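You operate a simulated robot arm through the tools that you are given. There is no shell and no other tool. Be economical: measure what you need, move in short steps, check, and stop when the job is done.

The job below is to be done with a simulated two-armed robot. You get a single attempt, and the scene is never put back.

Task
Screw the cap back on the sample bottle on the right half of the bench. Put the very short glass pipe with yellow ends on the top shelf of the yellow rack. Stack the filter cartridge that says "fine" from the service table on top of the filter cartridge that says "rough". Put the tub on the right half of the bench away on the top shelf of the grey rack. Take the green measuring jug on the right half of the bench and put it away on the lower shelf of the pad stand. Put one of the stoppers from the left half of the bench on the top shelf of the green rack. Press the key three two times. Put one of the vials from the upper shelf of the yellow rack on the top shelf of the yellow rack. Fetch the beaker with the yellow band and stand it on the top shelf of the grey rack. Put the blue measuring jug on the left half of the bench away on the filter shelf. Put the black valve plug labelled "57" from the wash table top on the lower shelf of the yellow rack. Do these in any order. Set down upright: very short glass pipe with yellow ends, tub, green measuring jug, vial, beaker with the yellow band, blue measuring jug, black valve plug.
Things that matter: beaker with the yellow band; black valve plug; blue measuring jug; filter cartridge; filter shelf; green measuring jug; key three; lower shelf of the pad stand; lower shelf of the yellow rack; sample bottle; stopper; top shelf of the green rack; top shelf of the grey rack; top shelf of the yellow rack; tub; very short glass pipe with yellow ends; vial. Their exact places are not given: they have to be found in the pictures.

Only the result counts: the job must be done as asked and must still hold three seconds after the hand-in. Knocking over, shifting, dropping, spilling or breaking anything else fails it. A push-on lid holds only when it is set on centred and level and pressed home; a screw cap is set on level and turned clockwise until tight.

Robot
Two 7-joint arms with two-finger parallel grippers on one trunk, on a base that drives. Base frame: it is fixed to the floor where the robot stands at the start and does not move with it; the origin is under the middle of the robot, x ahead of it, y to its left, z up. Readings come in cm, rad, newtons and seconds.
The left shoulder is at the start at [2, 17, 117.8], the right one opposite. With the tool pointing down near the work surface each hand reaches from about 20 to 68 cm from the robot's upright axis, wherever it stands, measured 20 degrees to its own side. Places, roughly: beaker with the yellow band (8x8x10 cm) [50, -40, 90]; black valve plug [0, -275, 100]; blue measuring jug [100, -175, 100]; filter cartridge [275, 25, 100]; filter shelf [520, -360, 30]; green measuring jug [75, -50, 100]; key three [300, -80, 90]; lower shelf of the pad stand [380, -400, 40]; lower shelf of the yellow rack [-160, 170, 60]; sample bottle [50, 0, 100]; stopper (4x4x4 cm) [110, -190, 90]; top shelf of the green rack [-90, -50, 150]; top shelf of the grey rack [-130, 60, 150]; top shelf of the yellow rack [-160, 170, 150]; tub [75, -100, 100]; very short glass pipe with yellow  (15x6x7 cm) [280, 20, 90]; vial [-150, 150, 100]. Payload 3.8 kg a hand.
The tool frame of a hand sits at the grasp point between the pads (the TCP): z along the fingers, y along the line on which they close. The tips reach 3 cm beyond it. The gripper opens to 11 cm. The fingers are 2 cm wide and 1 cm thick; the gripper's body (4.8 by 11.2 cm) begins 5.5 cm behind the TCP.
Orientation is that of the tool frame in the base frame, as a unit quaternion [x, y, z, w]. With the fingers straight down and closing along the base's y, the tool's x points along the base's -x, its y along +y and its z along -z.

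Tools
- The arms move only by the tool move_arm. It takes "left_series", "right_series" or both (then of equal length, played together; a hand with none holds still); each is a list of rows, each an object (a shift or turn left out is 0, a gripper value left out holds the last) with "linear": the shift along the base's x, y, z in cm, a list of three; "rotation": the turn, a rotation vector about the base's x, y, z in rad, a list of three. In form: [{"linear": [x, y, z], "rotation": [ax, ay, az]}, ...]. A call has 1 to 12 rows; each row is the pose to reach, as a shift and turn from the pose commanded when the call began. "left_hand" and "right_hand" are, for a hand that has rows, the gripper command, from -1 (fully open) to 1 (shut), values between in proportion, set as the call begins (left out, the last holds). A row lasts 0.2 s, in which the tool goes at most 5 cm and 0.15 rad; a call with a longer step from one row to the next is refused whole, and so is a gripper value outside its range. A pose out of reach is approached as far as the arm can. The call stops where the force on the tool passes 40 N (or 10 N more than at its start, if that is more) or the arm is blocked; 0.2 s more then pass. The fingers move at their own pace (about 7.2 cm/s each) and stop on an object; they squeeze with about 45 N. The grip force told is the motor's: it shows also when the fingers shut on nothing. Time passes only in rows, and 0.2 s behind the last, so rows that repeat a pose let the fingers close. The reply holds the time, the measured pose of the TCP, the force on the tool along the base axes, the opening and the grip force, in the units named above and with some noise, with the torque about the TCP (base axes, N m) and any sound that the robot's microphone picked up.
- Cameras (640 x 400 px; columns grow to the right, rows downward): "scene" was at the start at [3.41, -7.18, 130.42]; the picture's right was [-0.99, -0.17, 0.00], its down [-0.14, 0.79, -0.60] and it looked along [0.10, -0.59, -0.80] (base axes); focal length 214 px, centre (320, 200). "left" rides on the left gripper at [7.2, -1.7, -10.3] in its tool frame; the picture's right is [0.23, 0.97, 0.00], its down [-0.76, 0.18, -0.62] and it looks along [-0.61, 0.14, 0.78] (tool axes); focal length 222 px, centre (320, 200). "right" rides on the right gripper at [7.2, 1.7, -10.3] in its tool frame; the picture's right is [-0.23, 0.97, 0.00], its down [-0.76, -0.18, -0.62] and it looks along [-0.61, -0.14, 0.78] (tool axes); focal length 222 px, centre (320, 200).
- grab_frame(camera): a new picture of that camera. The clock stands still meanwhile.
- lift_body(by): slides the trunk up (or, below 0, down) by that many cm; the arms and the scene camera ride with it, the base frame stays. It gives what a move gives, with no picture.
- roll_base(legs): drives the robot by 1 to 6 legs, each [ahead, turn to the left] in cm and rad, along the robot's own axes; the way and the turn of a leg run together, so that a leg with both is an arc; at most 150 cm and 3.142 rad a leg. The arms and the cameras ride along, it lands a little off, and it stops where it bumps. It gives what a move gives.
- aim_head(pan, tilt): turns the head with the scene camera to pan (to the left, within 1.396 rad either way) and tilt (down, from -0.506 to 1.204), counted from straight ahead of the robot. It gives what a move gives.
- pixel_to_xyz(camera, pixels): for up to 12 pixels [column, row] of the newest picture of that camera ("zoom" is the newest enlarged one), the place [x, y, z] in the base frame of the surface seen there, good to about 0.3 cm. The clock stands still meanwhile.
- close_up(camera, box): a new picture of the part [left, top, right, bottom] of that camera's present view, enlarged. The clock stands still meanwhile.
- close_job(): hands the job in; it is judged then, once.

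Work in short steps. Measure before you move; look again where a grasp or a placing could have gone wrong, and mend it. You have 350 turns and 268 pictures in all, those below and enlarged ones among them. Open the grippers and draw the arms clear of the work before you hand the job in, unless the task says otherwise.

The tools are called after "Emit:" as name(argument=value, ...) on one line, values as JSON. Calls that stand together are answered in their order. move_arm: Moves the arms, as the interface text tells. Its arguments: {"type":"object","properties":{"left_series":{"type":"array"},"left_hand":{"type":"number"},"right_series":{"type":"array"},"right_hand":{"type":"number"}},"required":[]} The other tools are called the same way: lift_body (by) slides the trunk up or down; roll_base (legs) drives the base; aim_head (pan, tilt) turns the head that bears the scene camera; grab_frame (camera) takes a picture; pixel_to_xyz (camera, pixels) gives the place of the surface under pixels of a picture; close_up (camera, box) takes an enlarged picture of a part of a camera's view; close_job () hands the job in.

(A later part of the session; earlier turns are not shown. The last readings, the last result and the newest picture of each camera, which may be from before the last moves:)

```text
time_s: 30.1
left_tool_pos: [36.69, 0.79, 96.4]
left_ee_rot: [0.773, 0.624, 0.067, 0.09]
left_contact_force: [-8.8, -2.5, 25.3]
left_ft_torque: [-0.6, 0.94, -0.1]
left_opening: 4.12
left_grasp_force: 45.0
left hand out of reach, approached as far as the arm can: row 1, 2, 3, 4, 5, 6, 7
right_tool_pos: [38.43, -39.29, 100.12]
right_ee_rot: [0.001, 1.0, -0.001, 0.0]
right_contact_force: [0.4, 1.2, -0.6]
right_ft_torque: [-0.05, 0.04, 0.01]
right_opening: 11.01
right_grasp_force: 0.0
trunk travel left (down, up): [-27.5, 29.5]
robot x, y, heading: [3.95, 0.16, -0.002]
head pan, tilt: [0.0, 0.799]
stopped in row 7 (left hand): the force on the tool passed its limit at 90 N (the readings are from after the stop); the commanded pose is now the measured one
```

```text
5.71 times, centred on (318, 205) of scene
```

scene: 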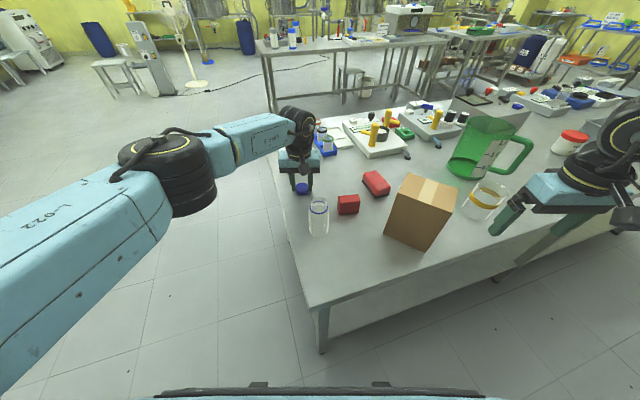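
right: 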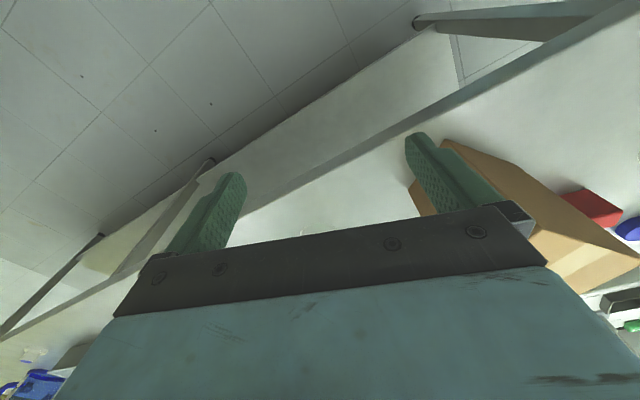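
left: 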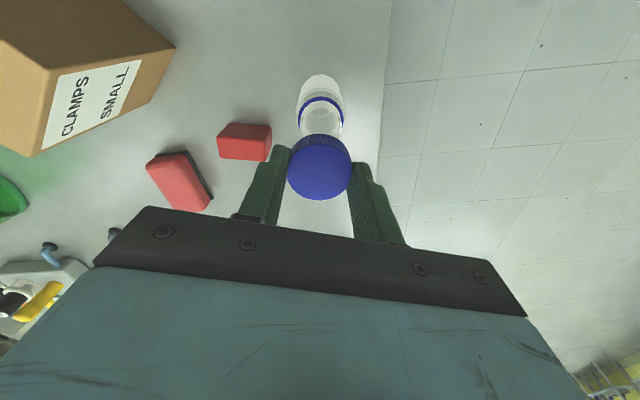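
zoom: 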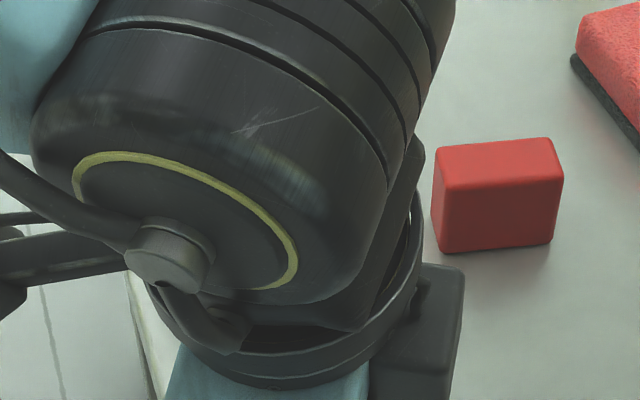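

The arm hit its wrist limit and slid toward -x. I look around carefully before anything.

Emit:
grab_frame(camera="left")

Emit:
grab_frame(camera="scene")

Emit:
grab_frame(camera="right")

```text
235 pictures are left
```

left: 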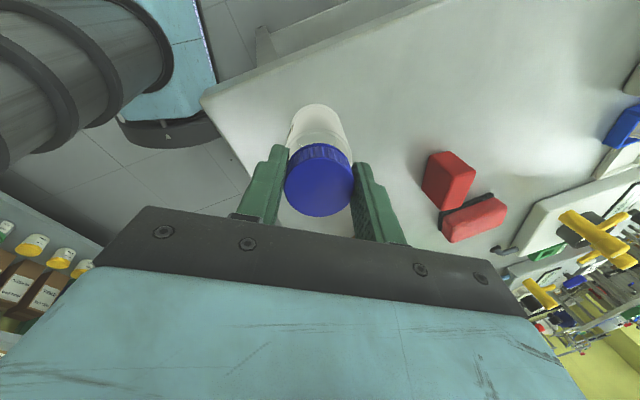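

```text
234 pictures are left
```

scene: 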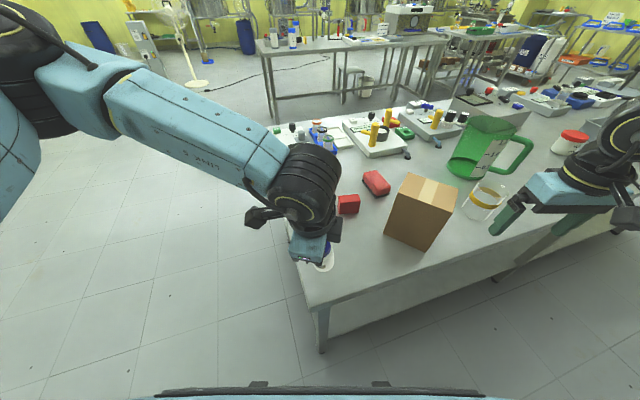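

```text
233 pictures are left
```

right: 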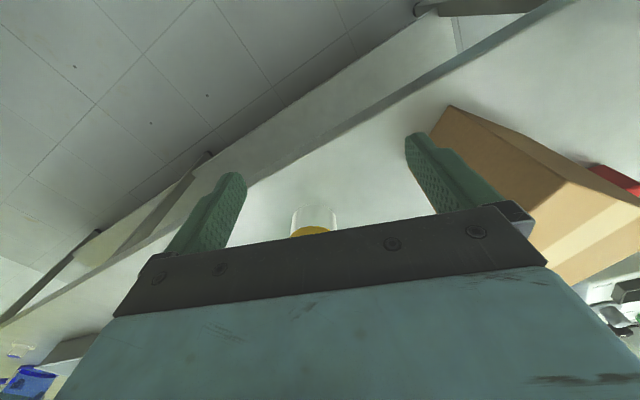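

Luckily the bottle stayed in the grip, dragged to x≈37, hand tilted ~0.22 rad. I lift 2.5 cm, then level the hand and look.

Emit:
move_arm(left_series=[{"linear": [0, 0, 1.5]}, {"linear": [1, 0, 3]}, {"linear": [3, 0, 4], "rotation": [0.03, 0.11, 0]}, {"linear": [5, 0, 4], "rotation": [0.056, 0.217, 0]}, {"linear": [5, 0, 4], "rotation": [0.056, 0.217, 0]}])

Emit:
grab_frame(camera="scene")

```text
time_s: 31.3
left_tool_pos: [32.81, 3.14, 99.82]
left_ee_rot: [0.776, 0.627, 0.044, 0.051]
left_contact_force: [-0.7, 0.4, -1.6]
left_ft_torque: [0.01, -0.02, -0.01]
left_opening: 4.07
left_grasp_force: 45.1
left hand out of reach, approached as far as the arm can: row 2, 3, 4, 5
right_tool_pos: [38.33, -39.39, 99.94]
right_ee_rot: [0.001, 1.0, -0.001, 0.0]
right_contact_force: [0.3, -0.8, -0.4]
right_ft_torque: [0.0, -0.02, -0.01]
right_opening: 10.99
right_grasp_force: 0.1
trunk travel left (down, up): [-27.5, 29.5]
robot x, y, heading: [4.22, 0.14, 0.0]
head pan, tilt: [0.0, 0.799]
```

```text
232 pictures are left
```

scene: 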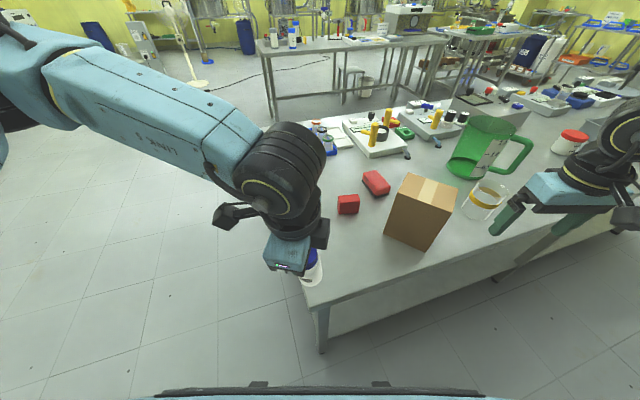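

Held in the air. I turn the wrist back counter-clockwise (+z) to get out of the limit.

Emit:
move_arm(left_series=[{"rotation": [0, 0, 0.14]}, {"rotation": [0, 0, 0.28]}, {"rotation": [0, 0, 0.42]}, {"rotation": [0, 0, 0.56]}, {"rotation": [0, 0, 0.7]}, {"rotation": [0, 0, 0.84]}, {"rotation": [0, 0, 0.98]}, {"rotation": [0, 0, 1.12]}])

Emit:
grab_frame(camera="left")

```text
time_s: 33.1
left_tool_pos: [32.84, 2.97, 99.47]
left_ee_rot: [0.322, 0.944, 0.065, 0.02]
left_contact_force: [-0.8, 0.0, -1.1]
left_ft_torque: [-0.01, 0.03, -0.01]
left_opening: 4.09
left_grasp_force: 45.1
right_tool_pos: [38.45, -39.43, 100.08]
right_ee_rot: [0.002, 1.0, 0.001, 0.0]
right_contact_force: [0.7, 0.1, 0.1]
right_ft_torque: [-0.02, -0.01, -0.01]
right_opening: 10.99
right_grasp_force: 0.2
trunk travel left (down, up): [-27.5, 29.5]
robot x, y, heading: [4.14, 0.08, 0.002]
head pan, tilt: [0.0, 0.799]
```

```text
231 pictures are left
```

left: 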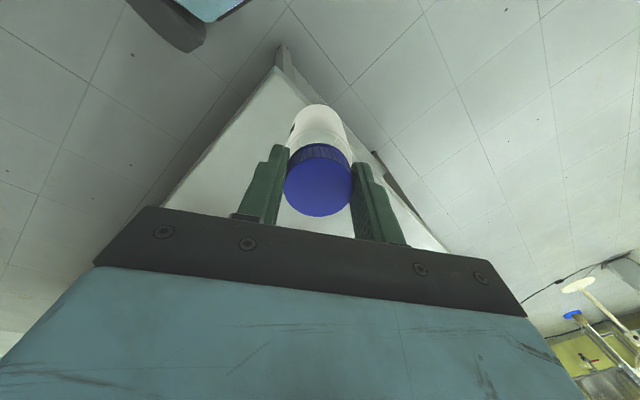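

Now level by (-0.11, 0.08, 0) and carry back over the former spot, 1.5 cm higher.

Emit:
move_arm(left_series=[{"linear": [0, 0, 2], "rotation": [-0.055, 0.04, 0]}, {"linear": [4, -0.7, 2], "rotation": [-0.11, 0.08, 0]}, {"linear": [8, -1.4, 2], "rotation": [-0.11, 0.08, 0]}, {"linear": [12, -2, 2], "rotation": [-0.11, 0.08, 0]}, {"linear": [15.2, -2.7, 2], "rotation": [-0.11, 0.08, 0]}, {"linear": [15.2, -2.7, 2], "rotation": [-0.11, 0.08, 0]}])

Emit:
close_up(camera="scene", box=[258, 150, 378, 250])

```text
time_s: 34.5
left_tool_pos: [47.96, 0.41, 101.53]
left_ee_rot: [0.326, 0.945, -0.001, 0.0]
left_contact_force: [-0.2, -0.6, -1.4]
left_ft_torque: [0.01, 0.01, 0.0]
left_opening: 4.08
left_grasp_force: 45.0
right_tool_pos: [38.46, -39.36, 100.02]
right_ee_rot: [0.0, 1.0, 0.001, 0.0]
right_contact_force: [0.0, -0.2, -0.5]
right_ft_torque: [0.0, 0.02, 0.03]
right_opening: 10.99
right_grasp_force: 0.0
trunk travel left (down, up): [-27.5, 29.5]
robot x, y, heading: [3.83, 0.49, -0.005]
head pan, tilt: [0.0, 0.799]
```

```text
4.00 times, centred on (318, 200) of scene
```

zoom: 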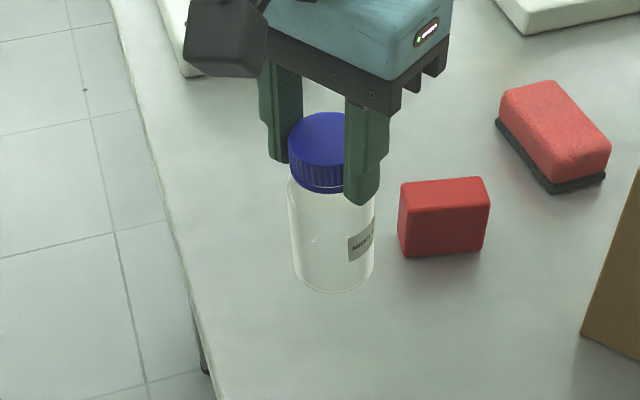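

I wind back counter-clockwise in the air (bottle turns along) to yaw ≈ +1.1, then lower to the bench.

Emit:
move_arm(left_series=[{"rotation": [0, 0, 0.15]}, {"rotation": [0, 0, 0.3]}, {"rotation": [0, 0, 0.45]}, {"rotation": [0, 0, 0.6]}, {"rotation": [0, 0, 0.75]}, {"rotation": [0, 0, 0.9]}, {"rotation": [0, 0, 1.05]}, {"rotation": [0, 0, 1.2]}, {"rotation": [0, 0, 1.35]}, {"rotation": [0, 0, 1.5]}, {"rotation": [0, 0, 1.65]}, {"rotation": [0, 0, 1.75]}])

Emit:
move_arm(left_series=[{"linear": [0, 0, -1]}, {"linear": [0, 0, -2]}, {"linear": [0, 0, -3]}, {"linear": [0, 0, -3.5]}, {"linear": [0, 0, -3.8]}, {"linear": [0, 0, -4]}])

Emit:
close_up(camera="scene", box=[258, 150, 378, 250])

```text
time_s: 37.1
left_tool_pos: [48.02, 0.28, 101.55]
left_ee_rot: [-0.519, 0.855, 0.0, 0.0]
left_contact_force: [1.0, 0.1, -1.0]
left_ft_torque: [-0.05, -0.02, 0.02]
left_opening: 4.06
left_grasp_force: 44.5
right_tool_pos: [38.52, -39.38, 100.07]
right_ee_rot: [0.001, 1.0, 0.0, 0.001]
right_contact_force: [0.1, 0.4, -0.1]
right_ft_torque: [-0.01, 0.0, -0.01]
right_opening: 10.99
right_grasp_force: 0.1
trunk travel left (down, up): [-27.5, 29.5]
robot x, y, heading: [4.13, 0.1, 0.0]
head pan, tilt: [0.0, 0.799]
```

```text
time_s: 38.5
left_tool_pos: [47.97, 0.19, 97.59]
left_ee_rot: [-0.519, 0.855, -0.001, 0.0]
left_contact_force: [-0.6, -0.1, -0.5]
left_ft_torque: [0.03, 0.0, 0.01]
left_opening: 4.04
left_grasp_force: 45.3
right_tool_pos: [38.4, -39.23, 99.98]
right_ee_rot: [0.001, 1.0, 0.0, -0.001]
right_contact_force: [0.0, 0.6, -0.3]
right_ft_torque: [-0.05, 0.0, 0.01]
right_opening: 10.99
right_grasp_force: 0.0
trunk travel left (down, up): [-27.5, 29.5]
robot x, y, heading: [4.1, -0.15, -0.002]
head pan, tilt: [0.0, 0.799]
```

```text
4.00 times, centred on (318, 200) of scene
```

zoom: 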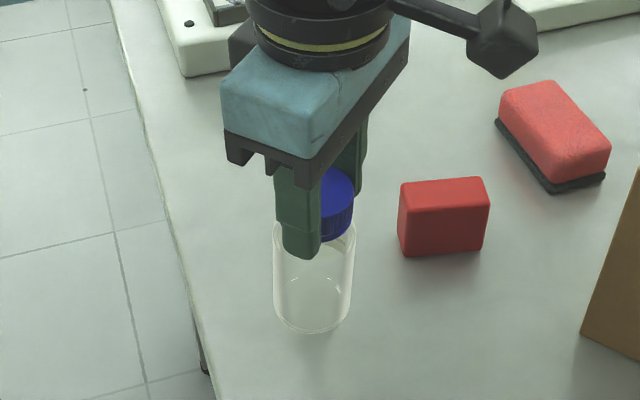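

Not yet in contact (cap grip slipped a bit). Lower further to contact.

Emit:
move_arm(left_series=[{"linear": [0, 0, -0.3]}, {"linear": [0, 0, -0.6]}, {"linear": [0, 0, -0.9]}, {"linear": [0, 0, -1.2]}, {"linear": [0, 0, -1.4]}])

Emit:
close_up(camera="left", box=[256, 90, 384, 210])

Emit:
close_up(camera="scene", box=[278, 170, 358, 240])

```text
time_s: 39.7
left_tool_pos: [47.99, 0.3, 96.49]
left_ee_rot: [-0.518, 0.855, -0.003, 0.002]
left_contact_force: [-1.3, 5.6, 27.1]
left_ft_torque: [0.38, 0.29, -0.07]
left_opening: 4.04
left_grasp_force: 44.5
right_tool_pos: [38.16, -39.3, 100.13]
right_ee_rot: [0.0, 1.0, 0.0, 0.0]
right_contact_force: [-0.2, -0.3, -1.2]
right_ft_torque: [0.0, -0.03, -0.02]
right_opening: 11.01
right_grasp_force: 0.0
trunk travel left (down, up): [-27.5, 29.5]
robot x, y, heading: [4.11, 0.02, 0.001]
head pan, tilt: [0.0, 0.799]
```

```text
3.33 times, centred on (320, 150) of left
```

zoom: 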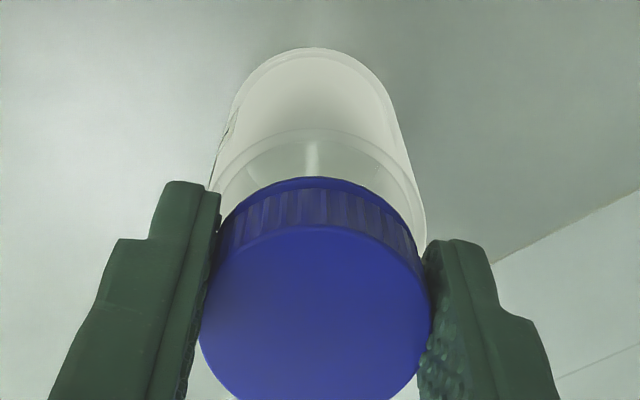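

```text
5.71 times, centred on (318, 205) of scene
```

zoom: 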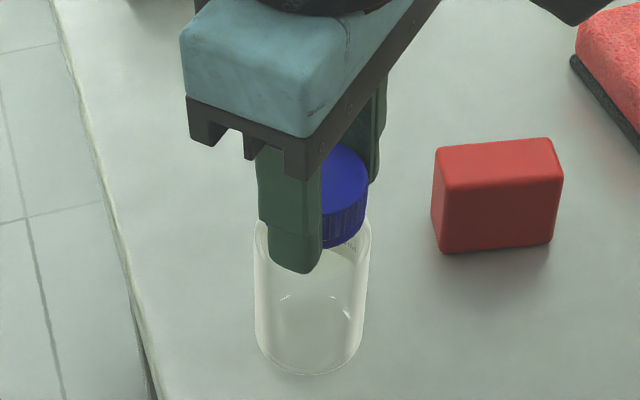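

Bottle is on the bench. I open, rise 1.1 cm, and look at the cap's state.

Emit:
move_arm(left_series=[{"linear": [0, 0, 0]}, {"linear": [0, 0, 0]}, {"linear": [0, 0, 1.1]}, {"linear": [0, 0, 1.1]}], left_hand=-0.1)

Emit:
close_up(camera="left", box=[256, 90, 384, 210])

Emit:
close_up(camera="scene", box=[278, 170, 358, 240])

```text
time_s: 40.7
left_tool_pos: [48.0, 0.35, 97.29]
left_ee_rot: [-0.518, 0.856, -0.001, 0.0]
left_contact_force: [0.3, -0.6, -0.9]
left_ft_torque: [-0.01, 0.0, 0.0]
left_opening: 6.05
left_grasp_force: 0.1
right_tool_pos: [38.36, -39.39, 99.95]
right_ee_rot: [0.001, 1.0, 0.0, 0.0]
right_contact_force: [-0.5, 0.0, -0.6]
right_ft_torque: [-0.02, -0.02, 0.03]
right_opening: 11.01
right_grasp_force: 0.1
trunk travel left (down, up): [-27.5, 29.5]
robot x, y, heading: [4.18, 0.27, 0.002]
head pan, tilt: [0.0, 0.799]
```

```text
3.33 times, centred on (320, 150) of left
```

zoom: 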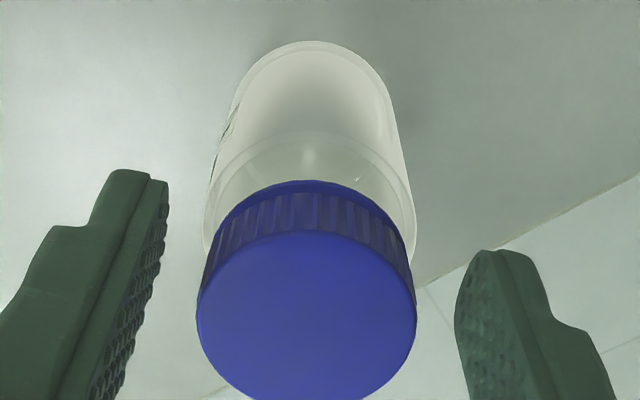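

```text
5.71 times, centred on (318, 205) of scene
```

zoom: 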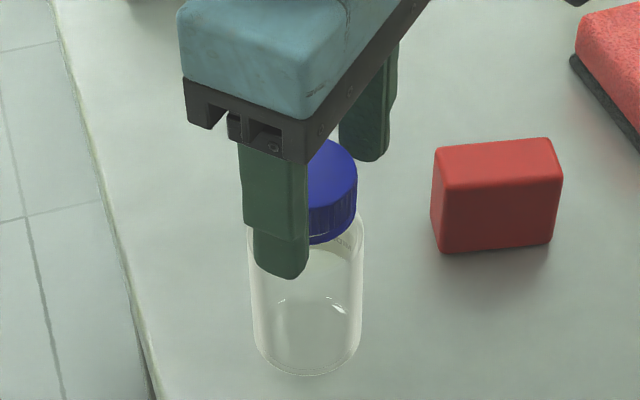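

The cap looks level. Measure its top for regrip.

Emit:
grab_frame(camera="left")

Emit:
pixel_to_xyz(camera="left", pixels=[[287, 185], [348, 185], [317, 163], [317, 205], [317, 184]])

```text
224 pictures are left
```

left: 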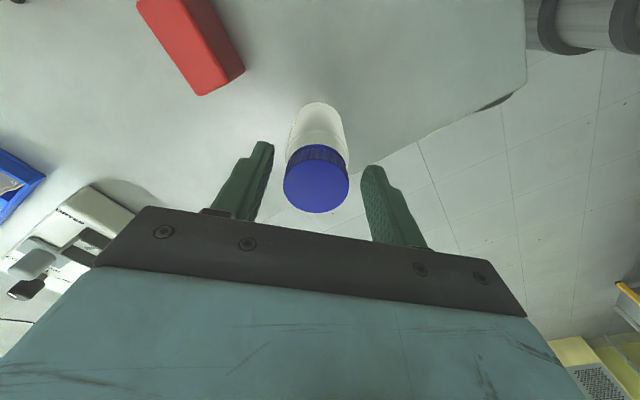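

```text
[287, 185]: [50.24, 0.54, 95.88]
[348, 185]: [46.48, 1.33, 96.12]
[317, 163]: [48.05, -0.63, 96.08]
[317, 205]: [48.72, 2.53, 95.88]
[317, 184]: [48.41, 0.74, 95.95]
```

Cap centre ≈ (48.4, 0.9), top 96.0. Recentre, regrip and turn clockwise 2.1 rad with a small press.

Emit:
move_arm(left_series=[{"linear": [0.35, 0.5, 0.2]}, {"linear": [0.35, 0.5, 0.2]}])

Emit:
move_arm(left_series=[{"linear": [0, 0, 0]}, {"linear": [0, 0, 0]}, {"linear": [0, 0, 0]}, {"linear": [0, 0, -0.15]}], left_hand=1)

Emit:
move_arm(left_series=[{"rotation": [0, 0, -0.12]}, {"rotation": [0, 0, -0.24]}, {"rotation": [0, 0, -0.36]}, {"rotation": [0, 0, -0.48]}, {"rotation": [0, 0, -0.6]}, {"rotation": [0, 0, -0.72]}, {"rotation": [0, 0, -0.84]}, {"rotation": [0, 0, -0.96]}, {"rotation": [0, 0, -1.08]}])

Emit:
close_up(camera="scene", box=[278, 170, 358, 240])

```text
time_s: 41.3
left_tool_pos: [48.26, 0.78, 97.37]
left_ee_rot: [-0.518, 0.855, 0.0, 0.0]
left_contact_force: [0.5, 0.6, 0.0]
left_ft_torque: [0.01, -0.02, 0.01]
left_opening: 6.05
left_grasp_force: 0.1
right_tool_pos: [38.34, -39.43, 100.02]
right_ee_rot: [0.001, 1.0, 0.0, 0.0]
right_contact_force: [-0.4, 0.5, 1.0]
right_ft_torque: [0.01, -0.01, 0.04]
right_opening: 11.01
right_grasp_force: 0.1
trunk travel left (down, up): [-27.5, 29.5]
robot x, y, heading: [4.11, 0.39, 0.001]
head pan, tilt: [0.0, 0.799]
```

```text
time_s: 42.3
left_tool_pos: [48.38, 0.94, 97.33]
left_ee_rot: [-0.518, 0.856, -0.002, 0.001]
left_contact_force: [-1.2, 1.1, 5.5]
left_ft_torque: [0.1, 0.05, -0.02]
left_opening: 3.97
left_grasp_force: 45.2
right_tool_pos: [38.44, -39.4, 100.04]
right_ee_rot: [0.001, 1.0, 0.0, 0.0]
right_contact_force: [-0.2, 0.2, 0.0]
right_ft_torque: [0.02, 0.02, 0.0]
right_opening: 10.99
right_grasp_force: 0.0
trunk travel left (down, up): [-27.5, 29.5]
robot x, y, heading: [3.56, -0.24, -0.001]
head pan, tilt: [0.0, 0.799]
```

```text
time_s: 44.3
left_tool_pos: [48.3, 0.79, 97.31]
left_ee_rot: [-0.004, 1.0, -0.001, 0.0]
left_contact_force: [-0.5, -0.8, 8.6]
left_ft_torque: [-0.09, 0.01, 0.0]
left_opening: 4.02
left_grasp_force: 44.8
right_tool_pos: [38.41, -39.46, 99.99]
right_ee_rot: [0.002, 1.0, 0.001, 0.0]
right_contact_force: [0.5, 0.4, 0.1]
right_ft_torque: [-0.01, 0.01, 0.0]
right_opening: 10.98
right_grasp_force: 0.1
trunk travel left (down, up): [-27.5, 29.5]
robot x, y, heading: [3.99, -0.04, 0.0]
head pan, tilt: [0.0, 0.799]
```

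```text
5.71 times, centred on (318, 205) of scene
```

zoom: 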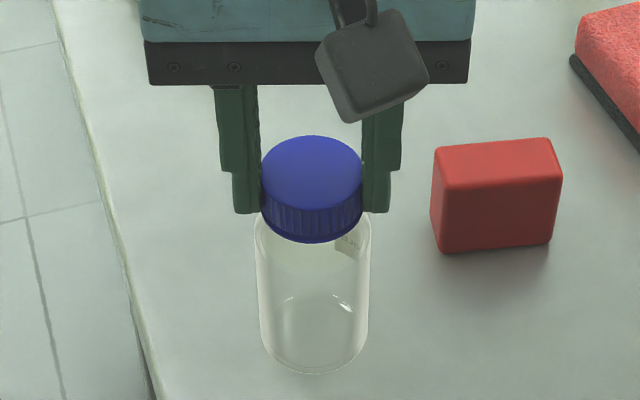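

Bottle stays; continue clockwise another 1.08 rad (limit is near -1.2).

Emit:
move_arm(left_series=[{"rotation": [0, 0, -0.12]}, {"rotation": [0, 0, -0.24]}, {"rotation": [0, 0, -0.36]}, {"rotation": [0, 0, -0.48]}, {"rotation": [0, 0, -0.6]}, {"rotation": [0, 0, -0.72]}, {"rotation": [0, 0, -0.84]}, {"rotation": [0, 0, -0.96]}, {"rotation": [0, 0, -1.08]}])

Emit:
close_up(camera="scene", box=[278, 170, 358, 240])

```text
time_s: 46.3
left_tool_pos: [48.32, 0.87, 97.31]
left_ee_rot: [0.511, 0.86, -0.001, 0.0]
left_contact_force: [0.1, 0.9, 4.1]
left_ft_torque: [0.02, -0.01, -0.01]
left_opening: 4.0
left_grasp_force: 44.9
right_tool_pos: [38.37, -39.43, 99.96]
right_ee_rot: [0.001, 1.0, 0.0, 0.0]
right_contact_force: [0.8, 0.5, 0.1]
right_ft_torque: [-0.01, 0.0, -0.01]
right_opening: 10.99
right_grasp_force: 0.1
trunk travel left (down, up): [-27.5, 29.5]
robot x, y, heading: [3.83, 0.32, 0.003]
head pan, tilt: [0.0, 0.799]
```

```text
5.71 times, centred on (318, 205) of scene
```

zoom: 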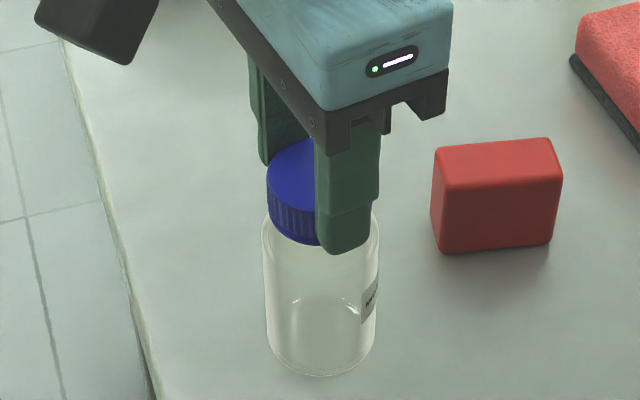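

The bottle now turns along with the cap, so it's mostly tight. I regrip wound back and turn once more with a firmer press.

Emit:
move_arm(left_series=[{"linear": [0, 0, 0]}, {"linear": [0, 0, 0]}, {"linear": [0, 0, 2]}], left_hand=-0.1)

Emit:
move_arm(left_series=[{"rotation": [0, 0, 0.15]}, {"rotation": [0, 0, 0.3]}, {"rotation": [0, 0, 0.45]}, {"rotation": [0, 0, 0.6]}, {"rotation": [0, 0, 0.75]}, {"rotation": [0, 0, 0.9]}, {"rotation": [0, 0, 1.05]}, {"rotation": [0, 0, 1.2]}, {"rotation": [0, 0, 1.35]}, {"rotation": [0, 0, 1.5]}, {"rotation": [0, 0, 1.65]}, {"rotation": [0, 0, 1.8]}])

Emit:
grab_frame(camera="left")

```text
time_s: 47.1
left_tool_pos: [48.28, 0.78, 99.29]
left_ee_rot: [0.511, 0.86, -0.001, 0.0]
left_contact_force: [-0.3, 0.6, 0.3]
left_ft_torque: [0.0, 0.0, 0.0]
left_opening: 6.04
left_grasp_force: 0.0
right_tool_pos: [38.39, -39.33, 99.92]
right_ee_rot: [0.002, 1.0, 0.0, 0.0]
right_contact_force: [0.7, -0.3, -0.1]
right_ft_torque: [-0.01, 0.02, 0.03]
right_opening: 10.99
right_grasp_force: 0.1
trunk travel left (down, up): [-27.5, 29.5]
robot x, y, heading: [3.7, 0.27, 0.002]
head pan, tilt: [0.0, 0.799]
```

```text
time_s: 49.7
left_tool_pos: [48.28, 0.77, 99.33]
left_ee_rot: [-0.358, 0.934, -0.001, 0.0]
left_contact_force: [0.9, -0.1, -0.5]
left_ft_torque: [0.03, -0.02, -0.01]
left_opening: 6.06
left_grasp_force: 0.1
right_tool_pos: [38.41, -39.41, 100.03]
right_ee_rot: [0.001, 1.0, 0.0, 0.0]
right_contact_force: [-0.3, 0.3, 0.2]
right_ft_torque: [0.02, 0.04, 0.02]
right_opening: 11.0
right_grasp_force: 0.1
trunk travel left (down, up): [-27.5, 29.5]
robot x, y, heading: [3.78, 0.16, 0.001]
head pan, tilt: [0.0, 0.799]
```

```text
221 pictures are left
```

left: 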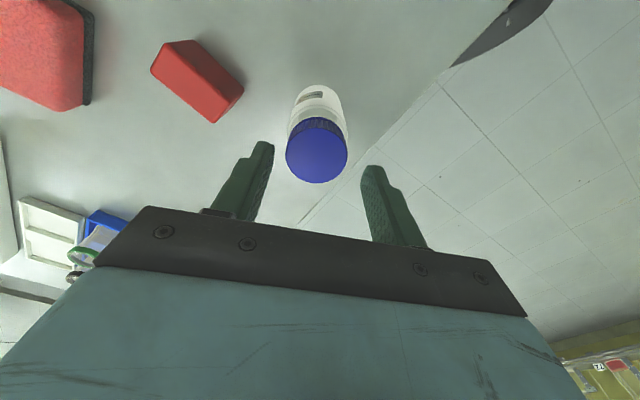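

Measure cap top again, then regrip.

Emit:
pixel_to_xyz(camera="left", pixels=[[289, 152], [345, 152], [317, 132], [317, 172], [317, 152]])

Emit:
move_arm(left_series=[{"linear": [0, 0, -1]}, {"linear": [0, 0, -2]}, {"linear": [0, 0, -2]}])

Emit:
move_arm(left_series=[{"linear": [0, 0, 0]}, {"linear": [0, 0, 0]}, {"linear": [0, 0, 0]}, {"linear": [0, 0, -0.2]}, {"linear": [0, 0, -0.4]}, {"linear": [0, 0, -0.5]}], left_hand=1)

Emit:
close_up(camera="scene", box=[278, 170, 358, 240])

```text
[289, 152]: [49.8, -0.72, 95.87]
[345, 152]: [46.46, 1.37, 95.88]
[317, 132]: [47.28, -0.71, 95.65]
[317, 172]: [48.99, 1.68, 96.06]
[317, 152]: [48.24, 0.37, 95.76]
```

```text
time_s: 50.5
left_tool_pos: [48.28, 0.74, 97.3]
left_ee_rot: [-0.357, 0.934, 0.0, 0.0]
left_contact_force: [-0.7, -0.4, -0.1]
left_ft_torque: [-0.01, -0.04, 0.02]
left_opening: 6.06
left_grasp_force: 0.0
right_tool_pos: [38.49, -39.37, 99.94]
right_ee_rot: [0.001, 1.0, -0.001, 0.0]
right_contact_force: [-0.4, 0.1, -0.1]
right_ft_torque: [0.02, 0.01, -0.03]
right_opening: 11.01
right_grasp_force: 0.0
trunk travel left (down, up): [-27.5, 29.5]
robot x, y, heading: [3.72, 0.11, -0.005]
head pan, tilt: [0.0, 0.799]
```

```text
time_s: 51.9
left_tool_pos: [48.42, 0.76, 97.17]
left_ee_rot: [-0.357, 0.934, -0.004, 0.003]
left_contact_force: [1.4, -0.2, 33.0]
left_ft_torque: [0.31, 0.11, -0.02]
left_opening: 3.99
left_grasp_force: 44.5
right_tool_pos: [38.34, -39.37, 100.04]
right_ee_rot: [0.001, 1.0, 0.0, 0.001]
right_contact_force: [0.4, -1.0, -0.1]
right_ft_torque: [0.02, 0.02, 0.04]
right_opening: 11.04
right_grasp_force: 0.1
trunk travel left (down, up): [-27.5, 29.5]
robot x, y, heading: [3.92, -0.17, -0.001]
head pan, tilt: [0.0, 0.799]
```

```text
5.71 times, centred on (318, 205) of scene
```

zoom: 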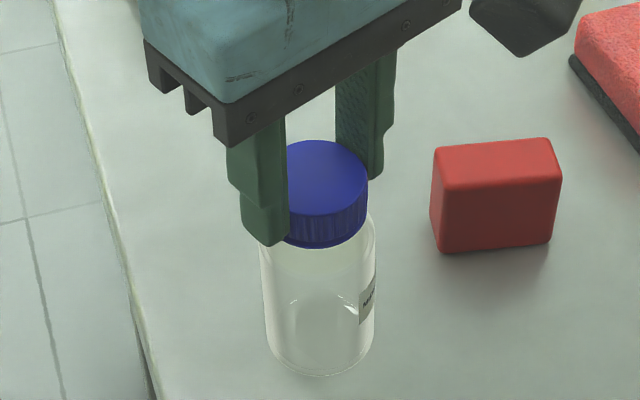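

33 N press now; turn clockwise and watch torque/label (at 367,298).

Emit:
move_arm(left_series=[{"rotation": [0, 0, -0.12]}, {"rotation": [0, 0, -0.24]}, {"rotation": [0, 0, -0.36]}, {"rotation": [0, 0, -0.48]}, {"rotation": [0, 0, -0.6]}, {"rotation": [0, 0, -0.72]}, {"rotation": [0, 0, -0.84]}, {"rotation": [0, 0, -0.96]}, {"rotation": [0, 0, -1.08]}])

Emit:
close_up(camera="scene", box=[278, 170, 358, 240])

```text
time_s: 53.9
left_tool_pos: [48.4, 0.83, 97.07]
left_ee_rot: [0.175, 0.985, -0.003, 0.003]
left_contact_force: [1.8, 1.6, 35.0]
left_ft_torque: [0.11, -0.08, 0.12]
left_opening: 4.01
left_grasp_force: 44.9
right_tool_pos: [38.3, -39.51, 100.0]
right_ee_rot: [0.001, 1.0, 0.0, 0.002]
right_contact_force: [0.2, -0.5, 0.2]
right_ft_torque: [0.03, 0.02, 0.01]
right_opening: 11.02
right_grasp_force: 0.0
trunk travel left (down, up): [-27.5, 29.5]
robot x, y, heading: [3.86, -0.11, 0.0]
head pan, tilt: [0.0, 0.799]
```

```text
5.71 times, centred on (318, 205) of scene
```

zoom: 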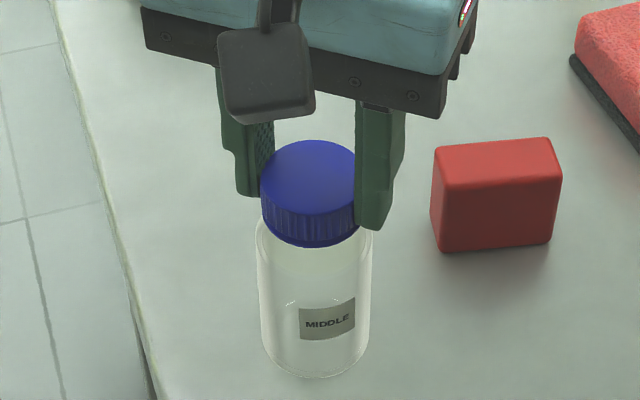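

The whole bottle turns even under 35 N with 0.12 Nm torque: the cap is tight. Release and rise, check.

Emit:
move_arm(left_series=[{"linear": [0, 0, 0.3]}, {"linear": [0, 0, 0.3]}, {"linear": [0, 0, 0.3]}, {"linear": [0, 0, 4]}, {"linear": [0, 0, 8], "rotation": [0, 0, 0.15]}, {"linear": [0, 0, 12], "rotation": [0, 0, 0.3]}, {"linear": [-4, 0, 15], "rotation": [0, 0, 0.35]}], left_hand=-0.1)

Emit:
close_up(camera="scene", box=[278, 170, 358, 240])

Emit:
close_up(camera="right", box=[240, 150, 400, 250])

```text
time_s: 55.5
left_tool_pos: [44.28, 0.76, 111.83]
left_ee_rot: [0.0, 1.0, -0.001, 0.001]
left_contact_force: [-0.2, -0.9, 0.1]
left_ft_torque: [-0.02, -0.04, 0.01]
left_opening: 6.04
left_grasp_force: 0.0
right_tool_pos: [38.32, -39.46, 100.16]
right_ee_rot: [0.001, 1.0, 0.0, -0.001]
right_contact_force: [-0.7, -0.2, 0.7]
right_ft_torque: [0.03, 0.03, -0.03]
right_opening: 11.02
right_grasp_force: 0.1
trunk travel left (down, up): [-27.5, 29.5]
robot x, y, heading: [4.14, 0.19, -0.0]
head pan, tilt: [0.0, 0.799]
```

```text
5.71 times, centred on (318, 205) of scene
```

zoom: 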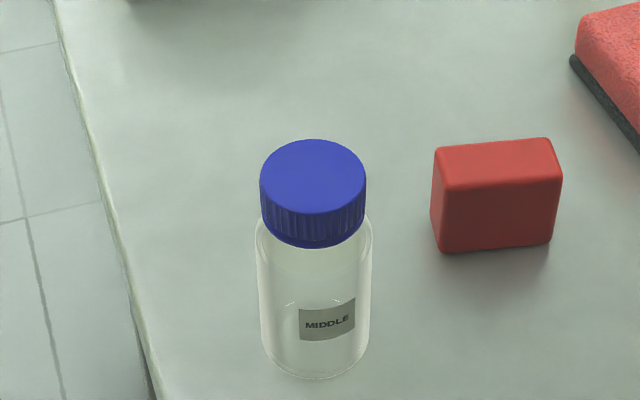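

```text
4.00 times, centred on (320, 200) of right
```

zoom: 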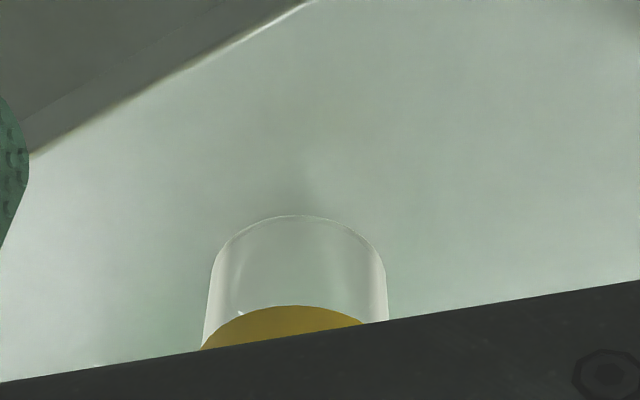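

The cap sits level and centred. Now the beaker: look with the scene camera.

Emit:
aim_head(pan=-0.75, tilt=0.75)

Emit:
grab_frame(camera="scene")

Emit:
move_arm(right_series=[{"linear": [0, 0, 4]}, {"linear": [0, 0, 8]}, {"linear": [4, 0, 12]}, {"linear": [8, 0, 12]}])

Emit:
grab_frame(camera="right")

```text
time_s: 56.6
left_tool_pos: [44.36, 0.8, 111.8]
left_ee_rot: [0.001, 1.0, -0.001, 0.0]
left_contact_force: [0.2, 0.3, -0.2]
left_ft_torque: [0.0, 0.01, 0.0]
left_opening: 6.05
left_grasp_force: 0.1
right_tool_pos: [38.49, -39.36, 100.03]
right_ee_rot: [0.001, 1.0, 0.0, 0.0]
right_contact_force: [-0.7, -0.2, 0.7]
right_ft_torque: [0.0, -0.04, 0.01]
right_opening: 11.01
right_grasp_force: 0.1
trunk travel left (down, up): [-27.5, 29.5]
robot x, y, heading: [4.01, -0.13, -0.003]
head pan, tilt: [-0.75, 0.75]
```

```text
216 pictures are left
```

scene: 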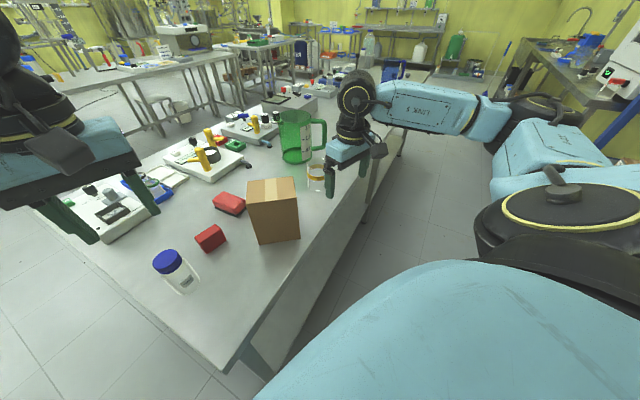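

```text
refused: row 3 steps farther than a row can; nothing moved
```

```text
215 pictures are left
```

right: 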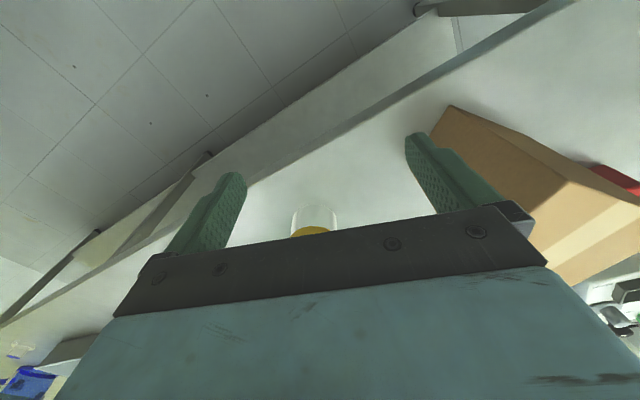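

Raise and advance the right hand with legal steps, then look.

Emit:
move_arm(right_series=[{"linear": [0, 0, 4.5]}, {"linear": [0, 0, 9]}, {"linear": [0, 0, 13]}, {"linear": [4, -2, 13]}, {"linear": [8, -4, 13]}, {"linear": [12, -6, 13]}, {"linear": [12, -6, 13]}])

Emit:
grab_frame(camera="right")

```text
time_s: 58.2
left_tool_pos: [44.23, 0.77, 111.85]
left_ee_rot: [0.002, 1.0, -0.001, 0.001]
left_contact_force: [0.2, -0.3, -0.5]
left_ft_torque: [-0.02, -0.01, 0.02]
left_opening: 6.02
left_grasp_force: 0.0
right_tool_pos: [50.33, -45.47, 112.87]
right_ee_rot: [0.0, 1.0, -0.001, 0.0]
right_contact_force: [-0.2, -0.3, -0.5]
right_ft_torque: [-0.01, -0.03, 0.0]
right_opening: 11.0
right_grasp_force: 0.1
trunk travel left (down, up): [-27.5, 29.5]
robot x, y, heading: [3.76, 0.05, 0.001]
head pan, tilt: [-0.75, 0.75]
```

```text
214 pictures are left
```

right: 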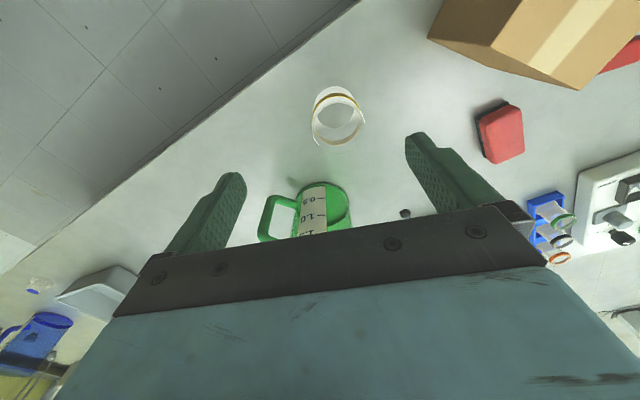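

Measure beaker rim (338,125), spout and the bench edge direction.

Emit:
pixel_to_xyz(camera="right", pixels=[[312, 125], [363, 125], [338, 88], [338, 148], [320, 140], [355, 112], [337, 152], [317, 105], [300, 50], [150, 150], [322, 97], [354, 140]])

Emit:
close_up(camera="right", box=[290, 75, 386, 165])

```text
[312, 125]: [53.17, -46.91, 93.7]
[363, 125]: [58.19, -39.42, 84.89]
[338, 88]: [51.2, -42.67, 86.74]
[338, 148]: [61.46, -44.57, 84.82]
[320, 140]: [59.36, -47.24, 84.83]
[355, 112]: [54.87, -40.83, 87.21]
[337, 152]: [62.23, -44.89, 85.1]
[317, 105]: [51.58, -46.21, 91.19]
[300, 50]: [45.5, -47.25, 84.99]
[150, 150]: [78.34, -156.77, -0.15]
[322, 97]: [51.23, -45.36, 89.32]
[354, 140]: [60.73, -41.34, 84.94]
```

```text
4.44 times, centred on (338, 120) of right
```

zoom: 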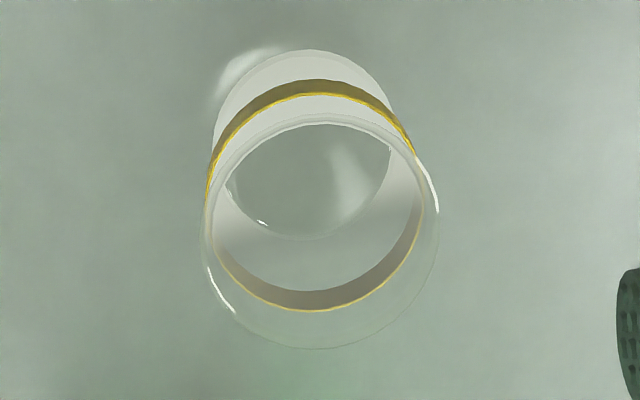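

Beaker centre ≈ (54.6, -43.8), rim z≈94.5. Move over it with tips just above the rim and check.

Emit:
move_arm(right_series=[{"linear": [4.3, 1.65, 0]}, {"linear": [4.3, 1.65, -4.5]}, {"linear": [4.3, 1.65, -9]}, {"linear": [4.3, 1.65, -13]}, {"linear": [4.3, 1.65, -13]}])

Emit:
grab_frame(camera="right")

Emit:
close_up(camera="scene", box=[260, 130, 400, 230])

```text
time_s: 59.4
left_tool_pos: [44.27, 0.74, 111.76]
left_ee_rot: [0.0, 1.0, -0.001, 0.0]
left_contact_force: [-0.6, 0.0, -0.2]
left_ft_torque: [0.0, 0.0, -0.01]
left_opening: 6.06
left_grasp_force: 0.1
right_tool_pos: [54.75, -43.81, 99.69]
right_ee_rot: [0.001, 1.0, -0.002, 0.0]
right_contact_force: [0.5, 0.6, -0.2]
right_ft_torque: [0.05, 0.01, -0.01]
right_opening: 11.0
right_grasp_force: 0.0
trunk travel left (down, up): [-27.5, 29.5]
robot x, y, heading: [4.05, 0.08, 0.003]
head pan, tilt: [-0.75, 0.75]
```

```text
212 pictures are left
```

right: 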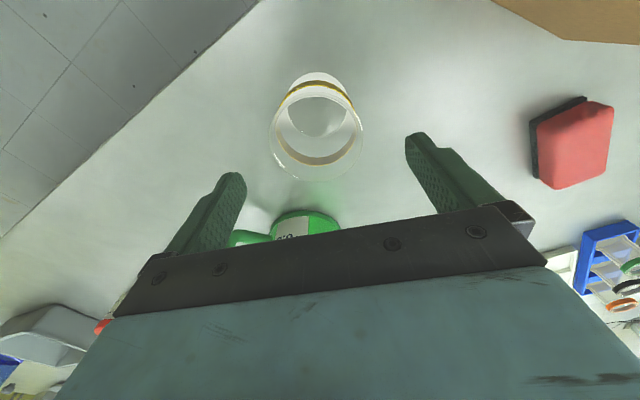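

```text
4.00 times, centred on (330, 180) of scene
```

zoom: 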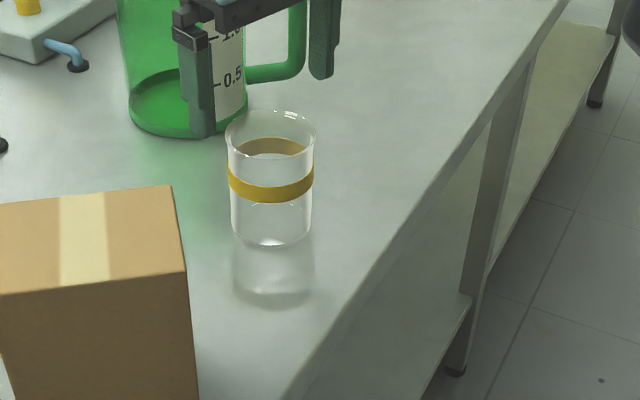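

Rim centre projects to (53.5, -43.75). Shift -1.2 in x, descend to z 91 and close.

Emit:
move_arm(right_series=[{"linear": [-1.2, 0.05, 0]}, {"linear": [-1.2, 0.05, -4]}, {"linear": [-1.2, 0.05, -7]}, {"linear": [-1.2, 0.05, -8.8]}, {"linear": [-1.2, 0.05, -8.8]}])

Emit:
grab_frame(camera="right")

```text
time_s: 60.6
left_tool_pos: [44.4, 0.79, 111.8]
left_ee_rot: [0.0, 1.0, -0.002, 0.0]
left_contact_force: [0.0, -0.2, 1.0]
left_ft_torque: [0.02, 0.01, 0.02]
left_opening: 6.06
left_grasp_force: 0.0
right_tool_pos: [53.58, -43.68, 91.16]
right_ee_rot: [0.001, 1.0, 0.0, 0.0]
right_contact_force: [0.1, -0.1, -0.2]
right_ft_torque: [-0.01, -0.01, 0.01]
right_opening: 11.0
right_grasp_force: 0.0
trunk travel left (down, up): [-27.5, 29.5]
robot x, y, heading: [3.9, 0.1, -0.003]
head pan, tilt: [-0.75, 0.75]
```

```text
210 pictures are left
```

right: 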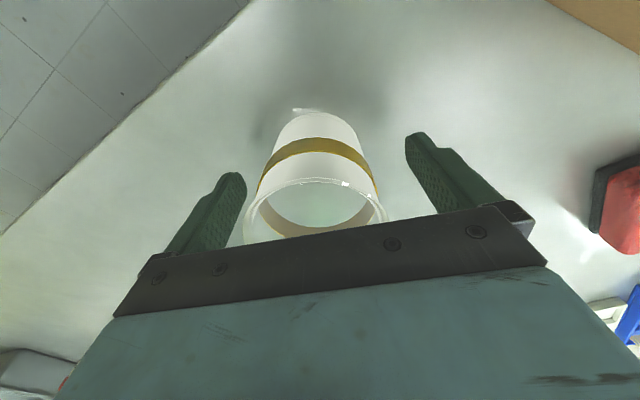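

Beaker is slightly nearer the -y finger; shift -0.4 in y, close, lift.

Emit:
move_arm(right_series=[{"linear": [0, -0.4, 0]}, {"linear": [0, -0.4, 0]}])

Emit:
move_arm(right_series=[{"linear": [0, 0, 0]}, {"linear": [0, 0, 0]}, {"linear": [0, 0, 0]}, {"linear": [0, 0, 0]}, {"linear": [0, 0, 3]}, {"linear": [0, 0, 7]}, {"linear": [0, 0, 11]}, {"linear": [0, 0, 15]}], right_hand=1)

Emit:
grab_frame(camera="scene")

```text
time_s: 61.2
left_tool_pos: [44.21, 0.73, 111.75]
left_ee_rot: [0.001, 1.0, 0.0, 0.0]
left_contact_force: [0.4, -0.3, 0.7]
left_ft_torque: [-0.02, -0.02, 0.0]
left_opening: 6.06
left_grasp_force: 0.1
right_tool_pos: [53.6, -43.92, 91.2]
right_ee_rot: [0.001, 1.0, 0.0, 0.0]
right_contact_force: [1.0, 0.2, -0.3]
right_ft_torque: [0.01, 0.02, 0.01]
right_opening: 10.98
right_grasp_force: 0.1
trunk travel left (down, up): [-27.5, 29.5]
robot x, y, heading: [3.59, 0.16, 0.0]
head pan, tilt: [-0.75, 0.75]
```

```text
time_s: 63.0
left_tool_pos: [44.41, 0.75, 111.9]
left_ee_rot: [0.0, 1.0, -0.001, 0.0]
left_contact_force: [0.4, -0.2, -0.2]
left_ft_torque: [0.0, 0.01, 0.0]
left_opening: 6.07
left_grasp_force: 0.0
right_tool_pos: [53.56, -44.05, 106.3]
right_ee_rot: [0.001, 1.0, 0.001, -0.001]
right_contact_force: [0.1, -0.1, -1.0]
right_ft_torque: [0.0, 0.02, 0.0]
right_opening: 7.02
right_grasp_force: 44.8
trunk travel left (down, up): [-27.5, 29.5]
robot x, y, heading: [3.96, -0.3, 0.001]
head pan, tilt: [-0.75, 0.75]
```

```text
209 pictures are left
```

scene: 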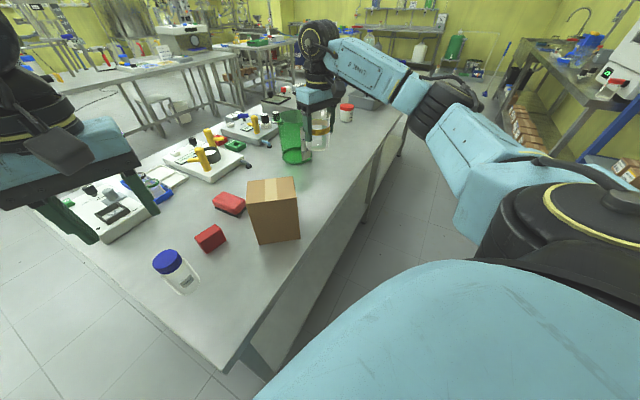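

Beaker is held. Measure the bench edge and the tub.

Emit:
close_up(camera="scene", box=[240, 80, 440, 220])

Emit:
pixel_to_xyz(camera="scene", pixels=[[240, 345], [280, 290], [312, 240], [340, 200], [375, 152], [395, 123], [346, 106], [346, 120], [292, 128], [394, 70], [340, 106], [352, 106]])

```text
2.86 times, centred on (340, 150) of scene
```

zoom: 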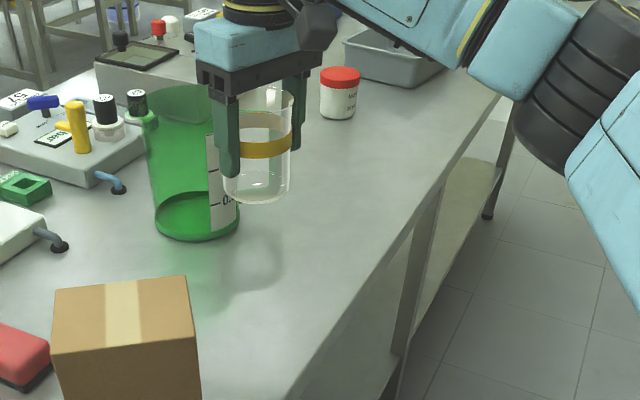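

```text
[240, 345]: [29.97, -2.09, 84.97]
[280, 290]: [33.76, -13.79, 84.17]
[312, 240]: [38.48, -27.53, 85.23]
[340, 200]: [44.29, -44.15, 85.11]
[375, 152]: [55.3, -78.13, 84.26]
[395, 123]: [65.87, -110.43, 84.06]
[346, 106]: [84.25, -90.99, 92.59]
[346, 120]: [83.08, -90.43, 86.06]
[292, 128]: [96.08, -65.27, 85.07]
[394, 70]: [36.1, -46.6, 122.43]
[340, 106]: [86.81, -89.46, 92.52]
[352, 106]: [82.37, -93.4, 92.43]
```

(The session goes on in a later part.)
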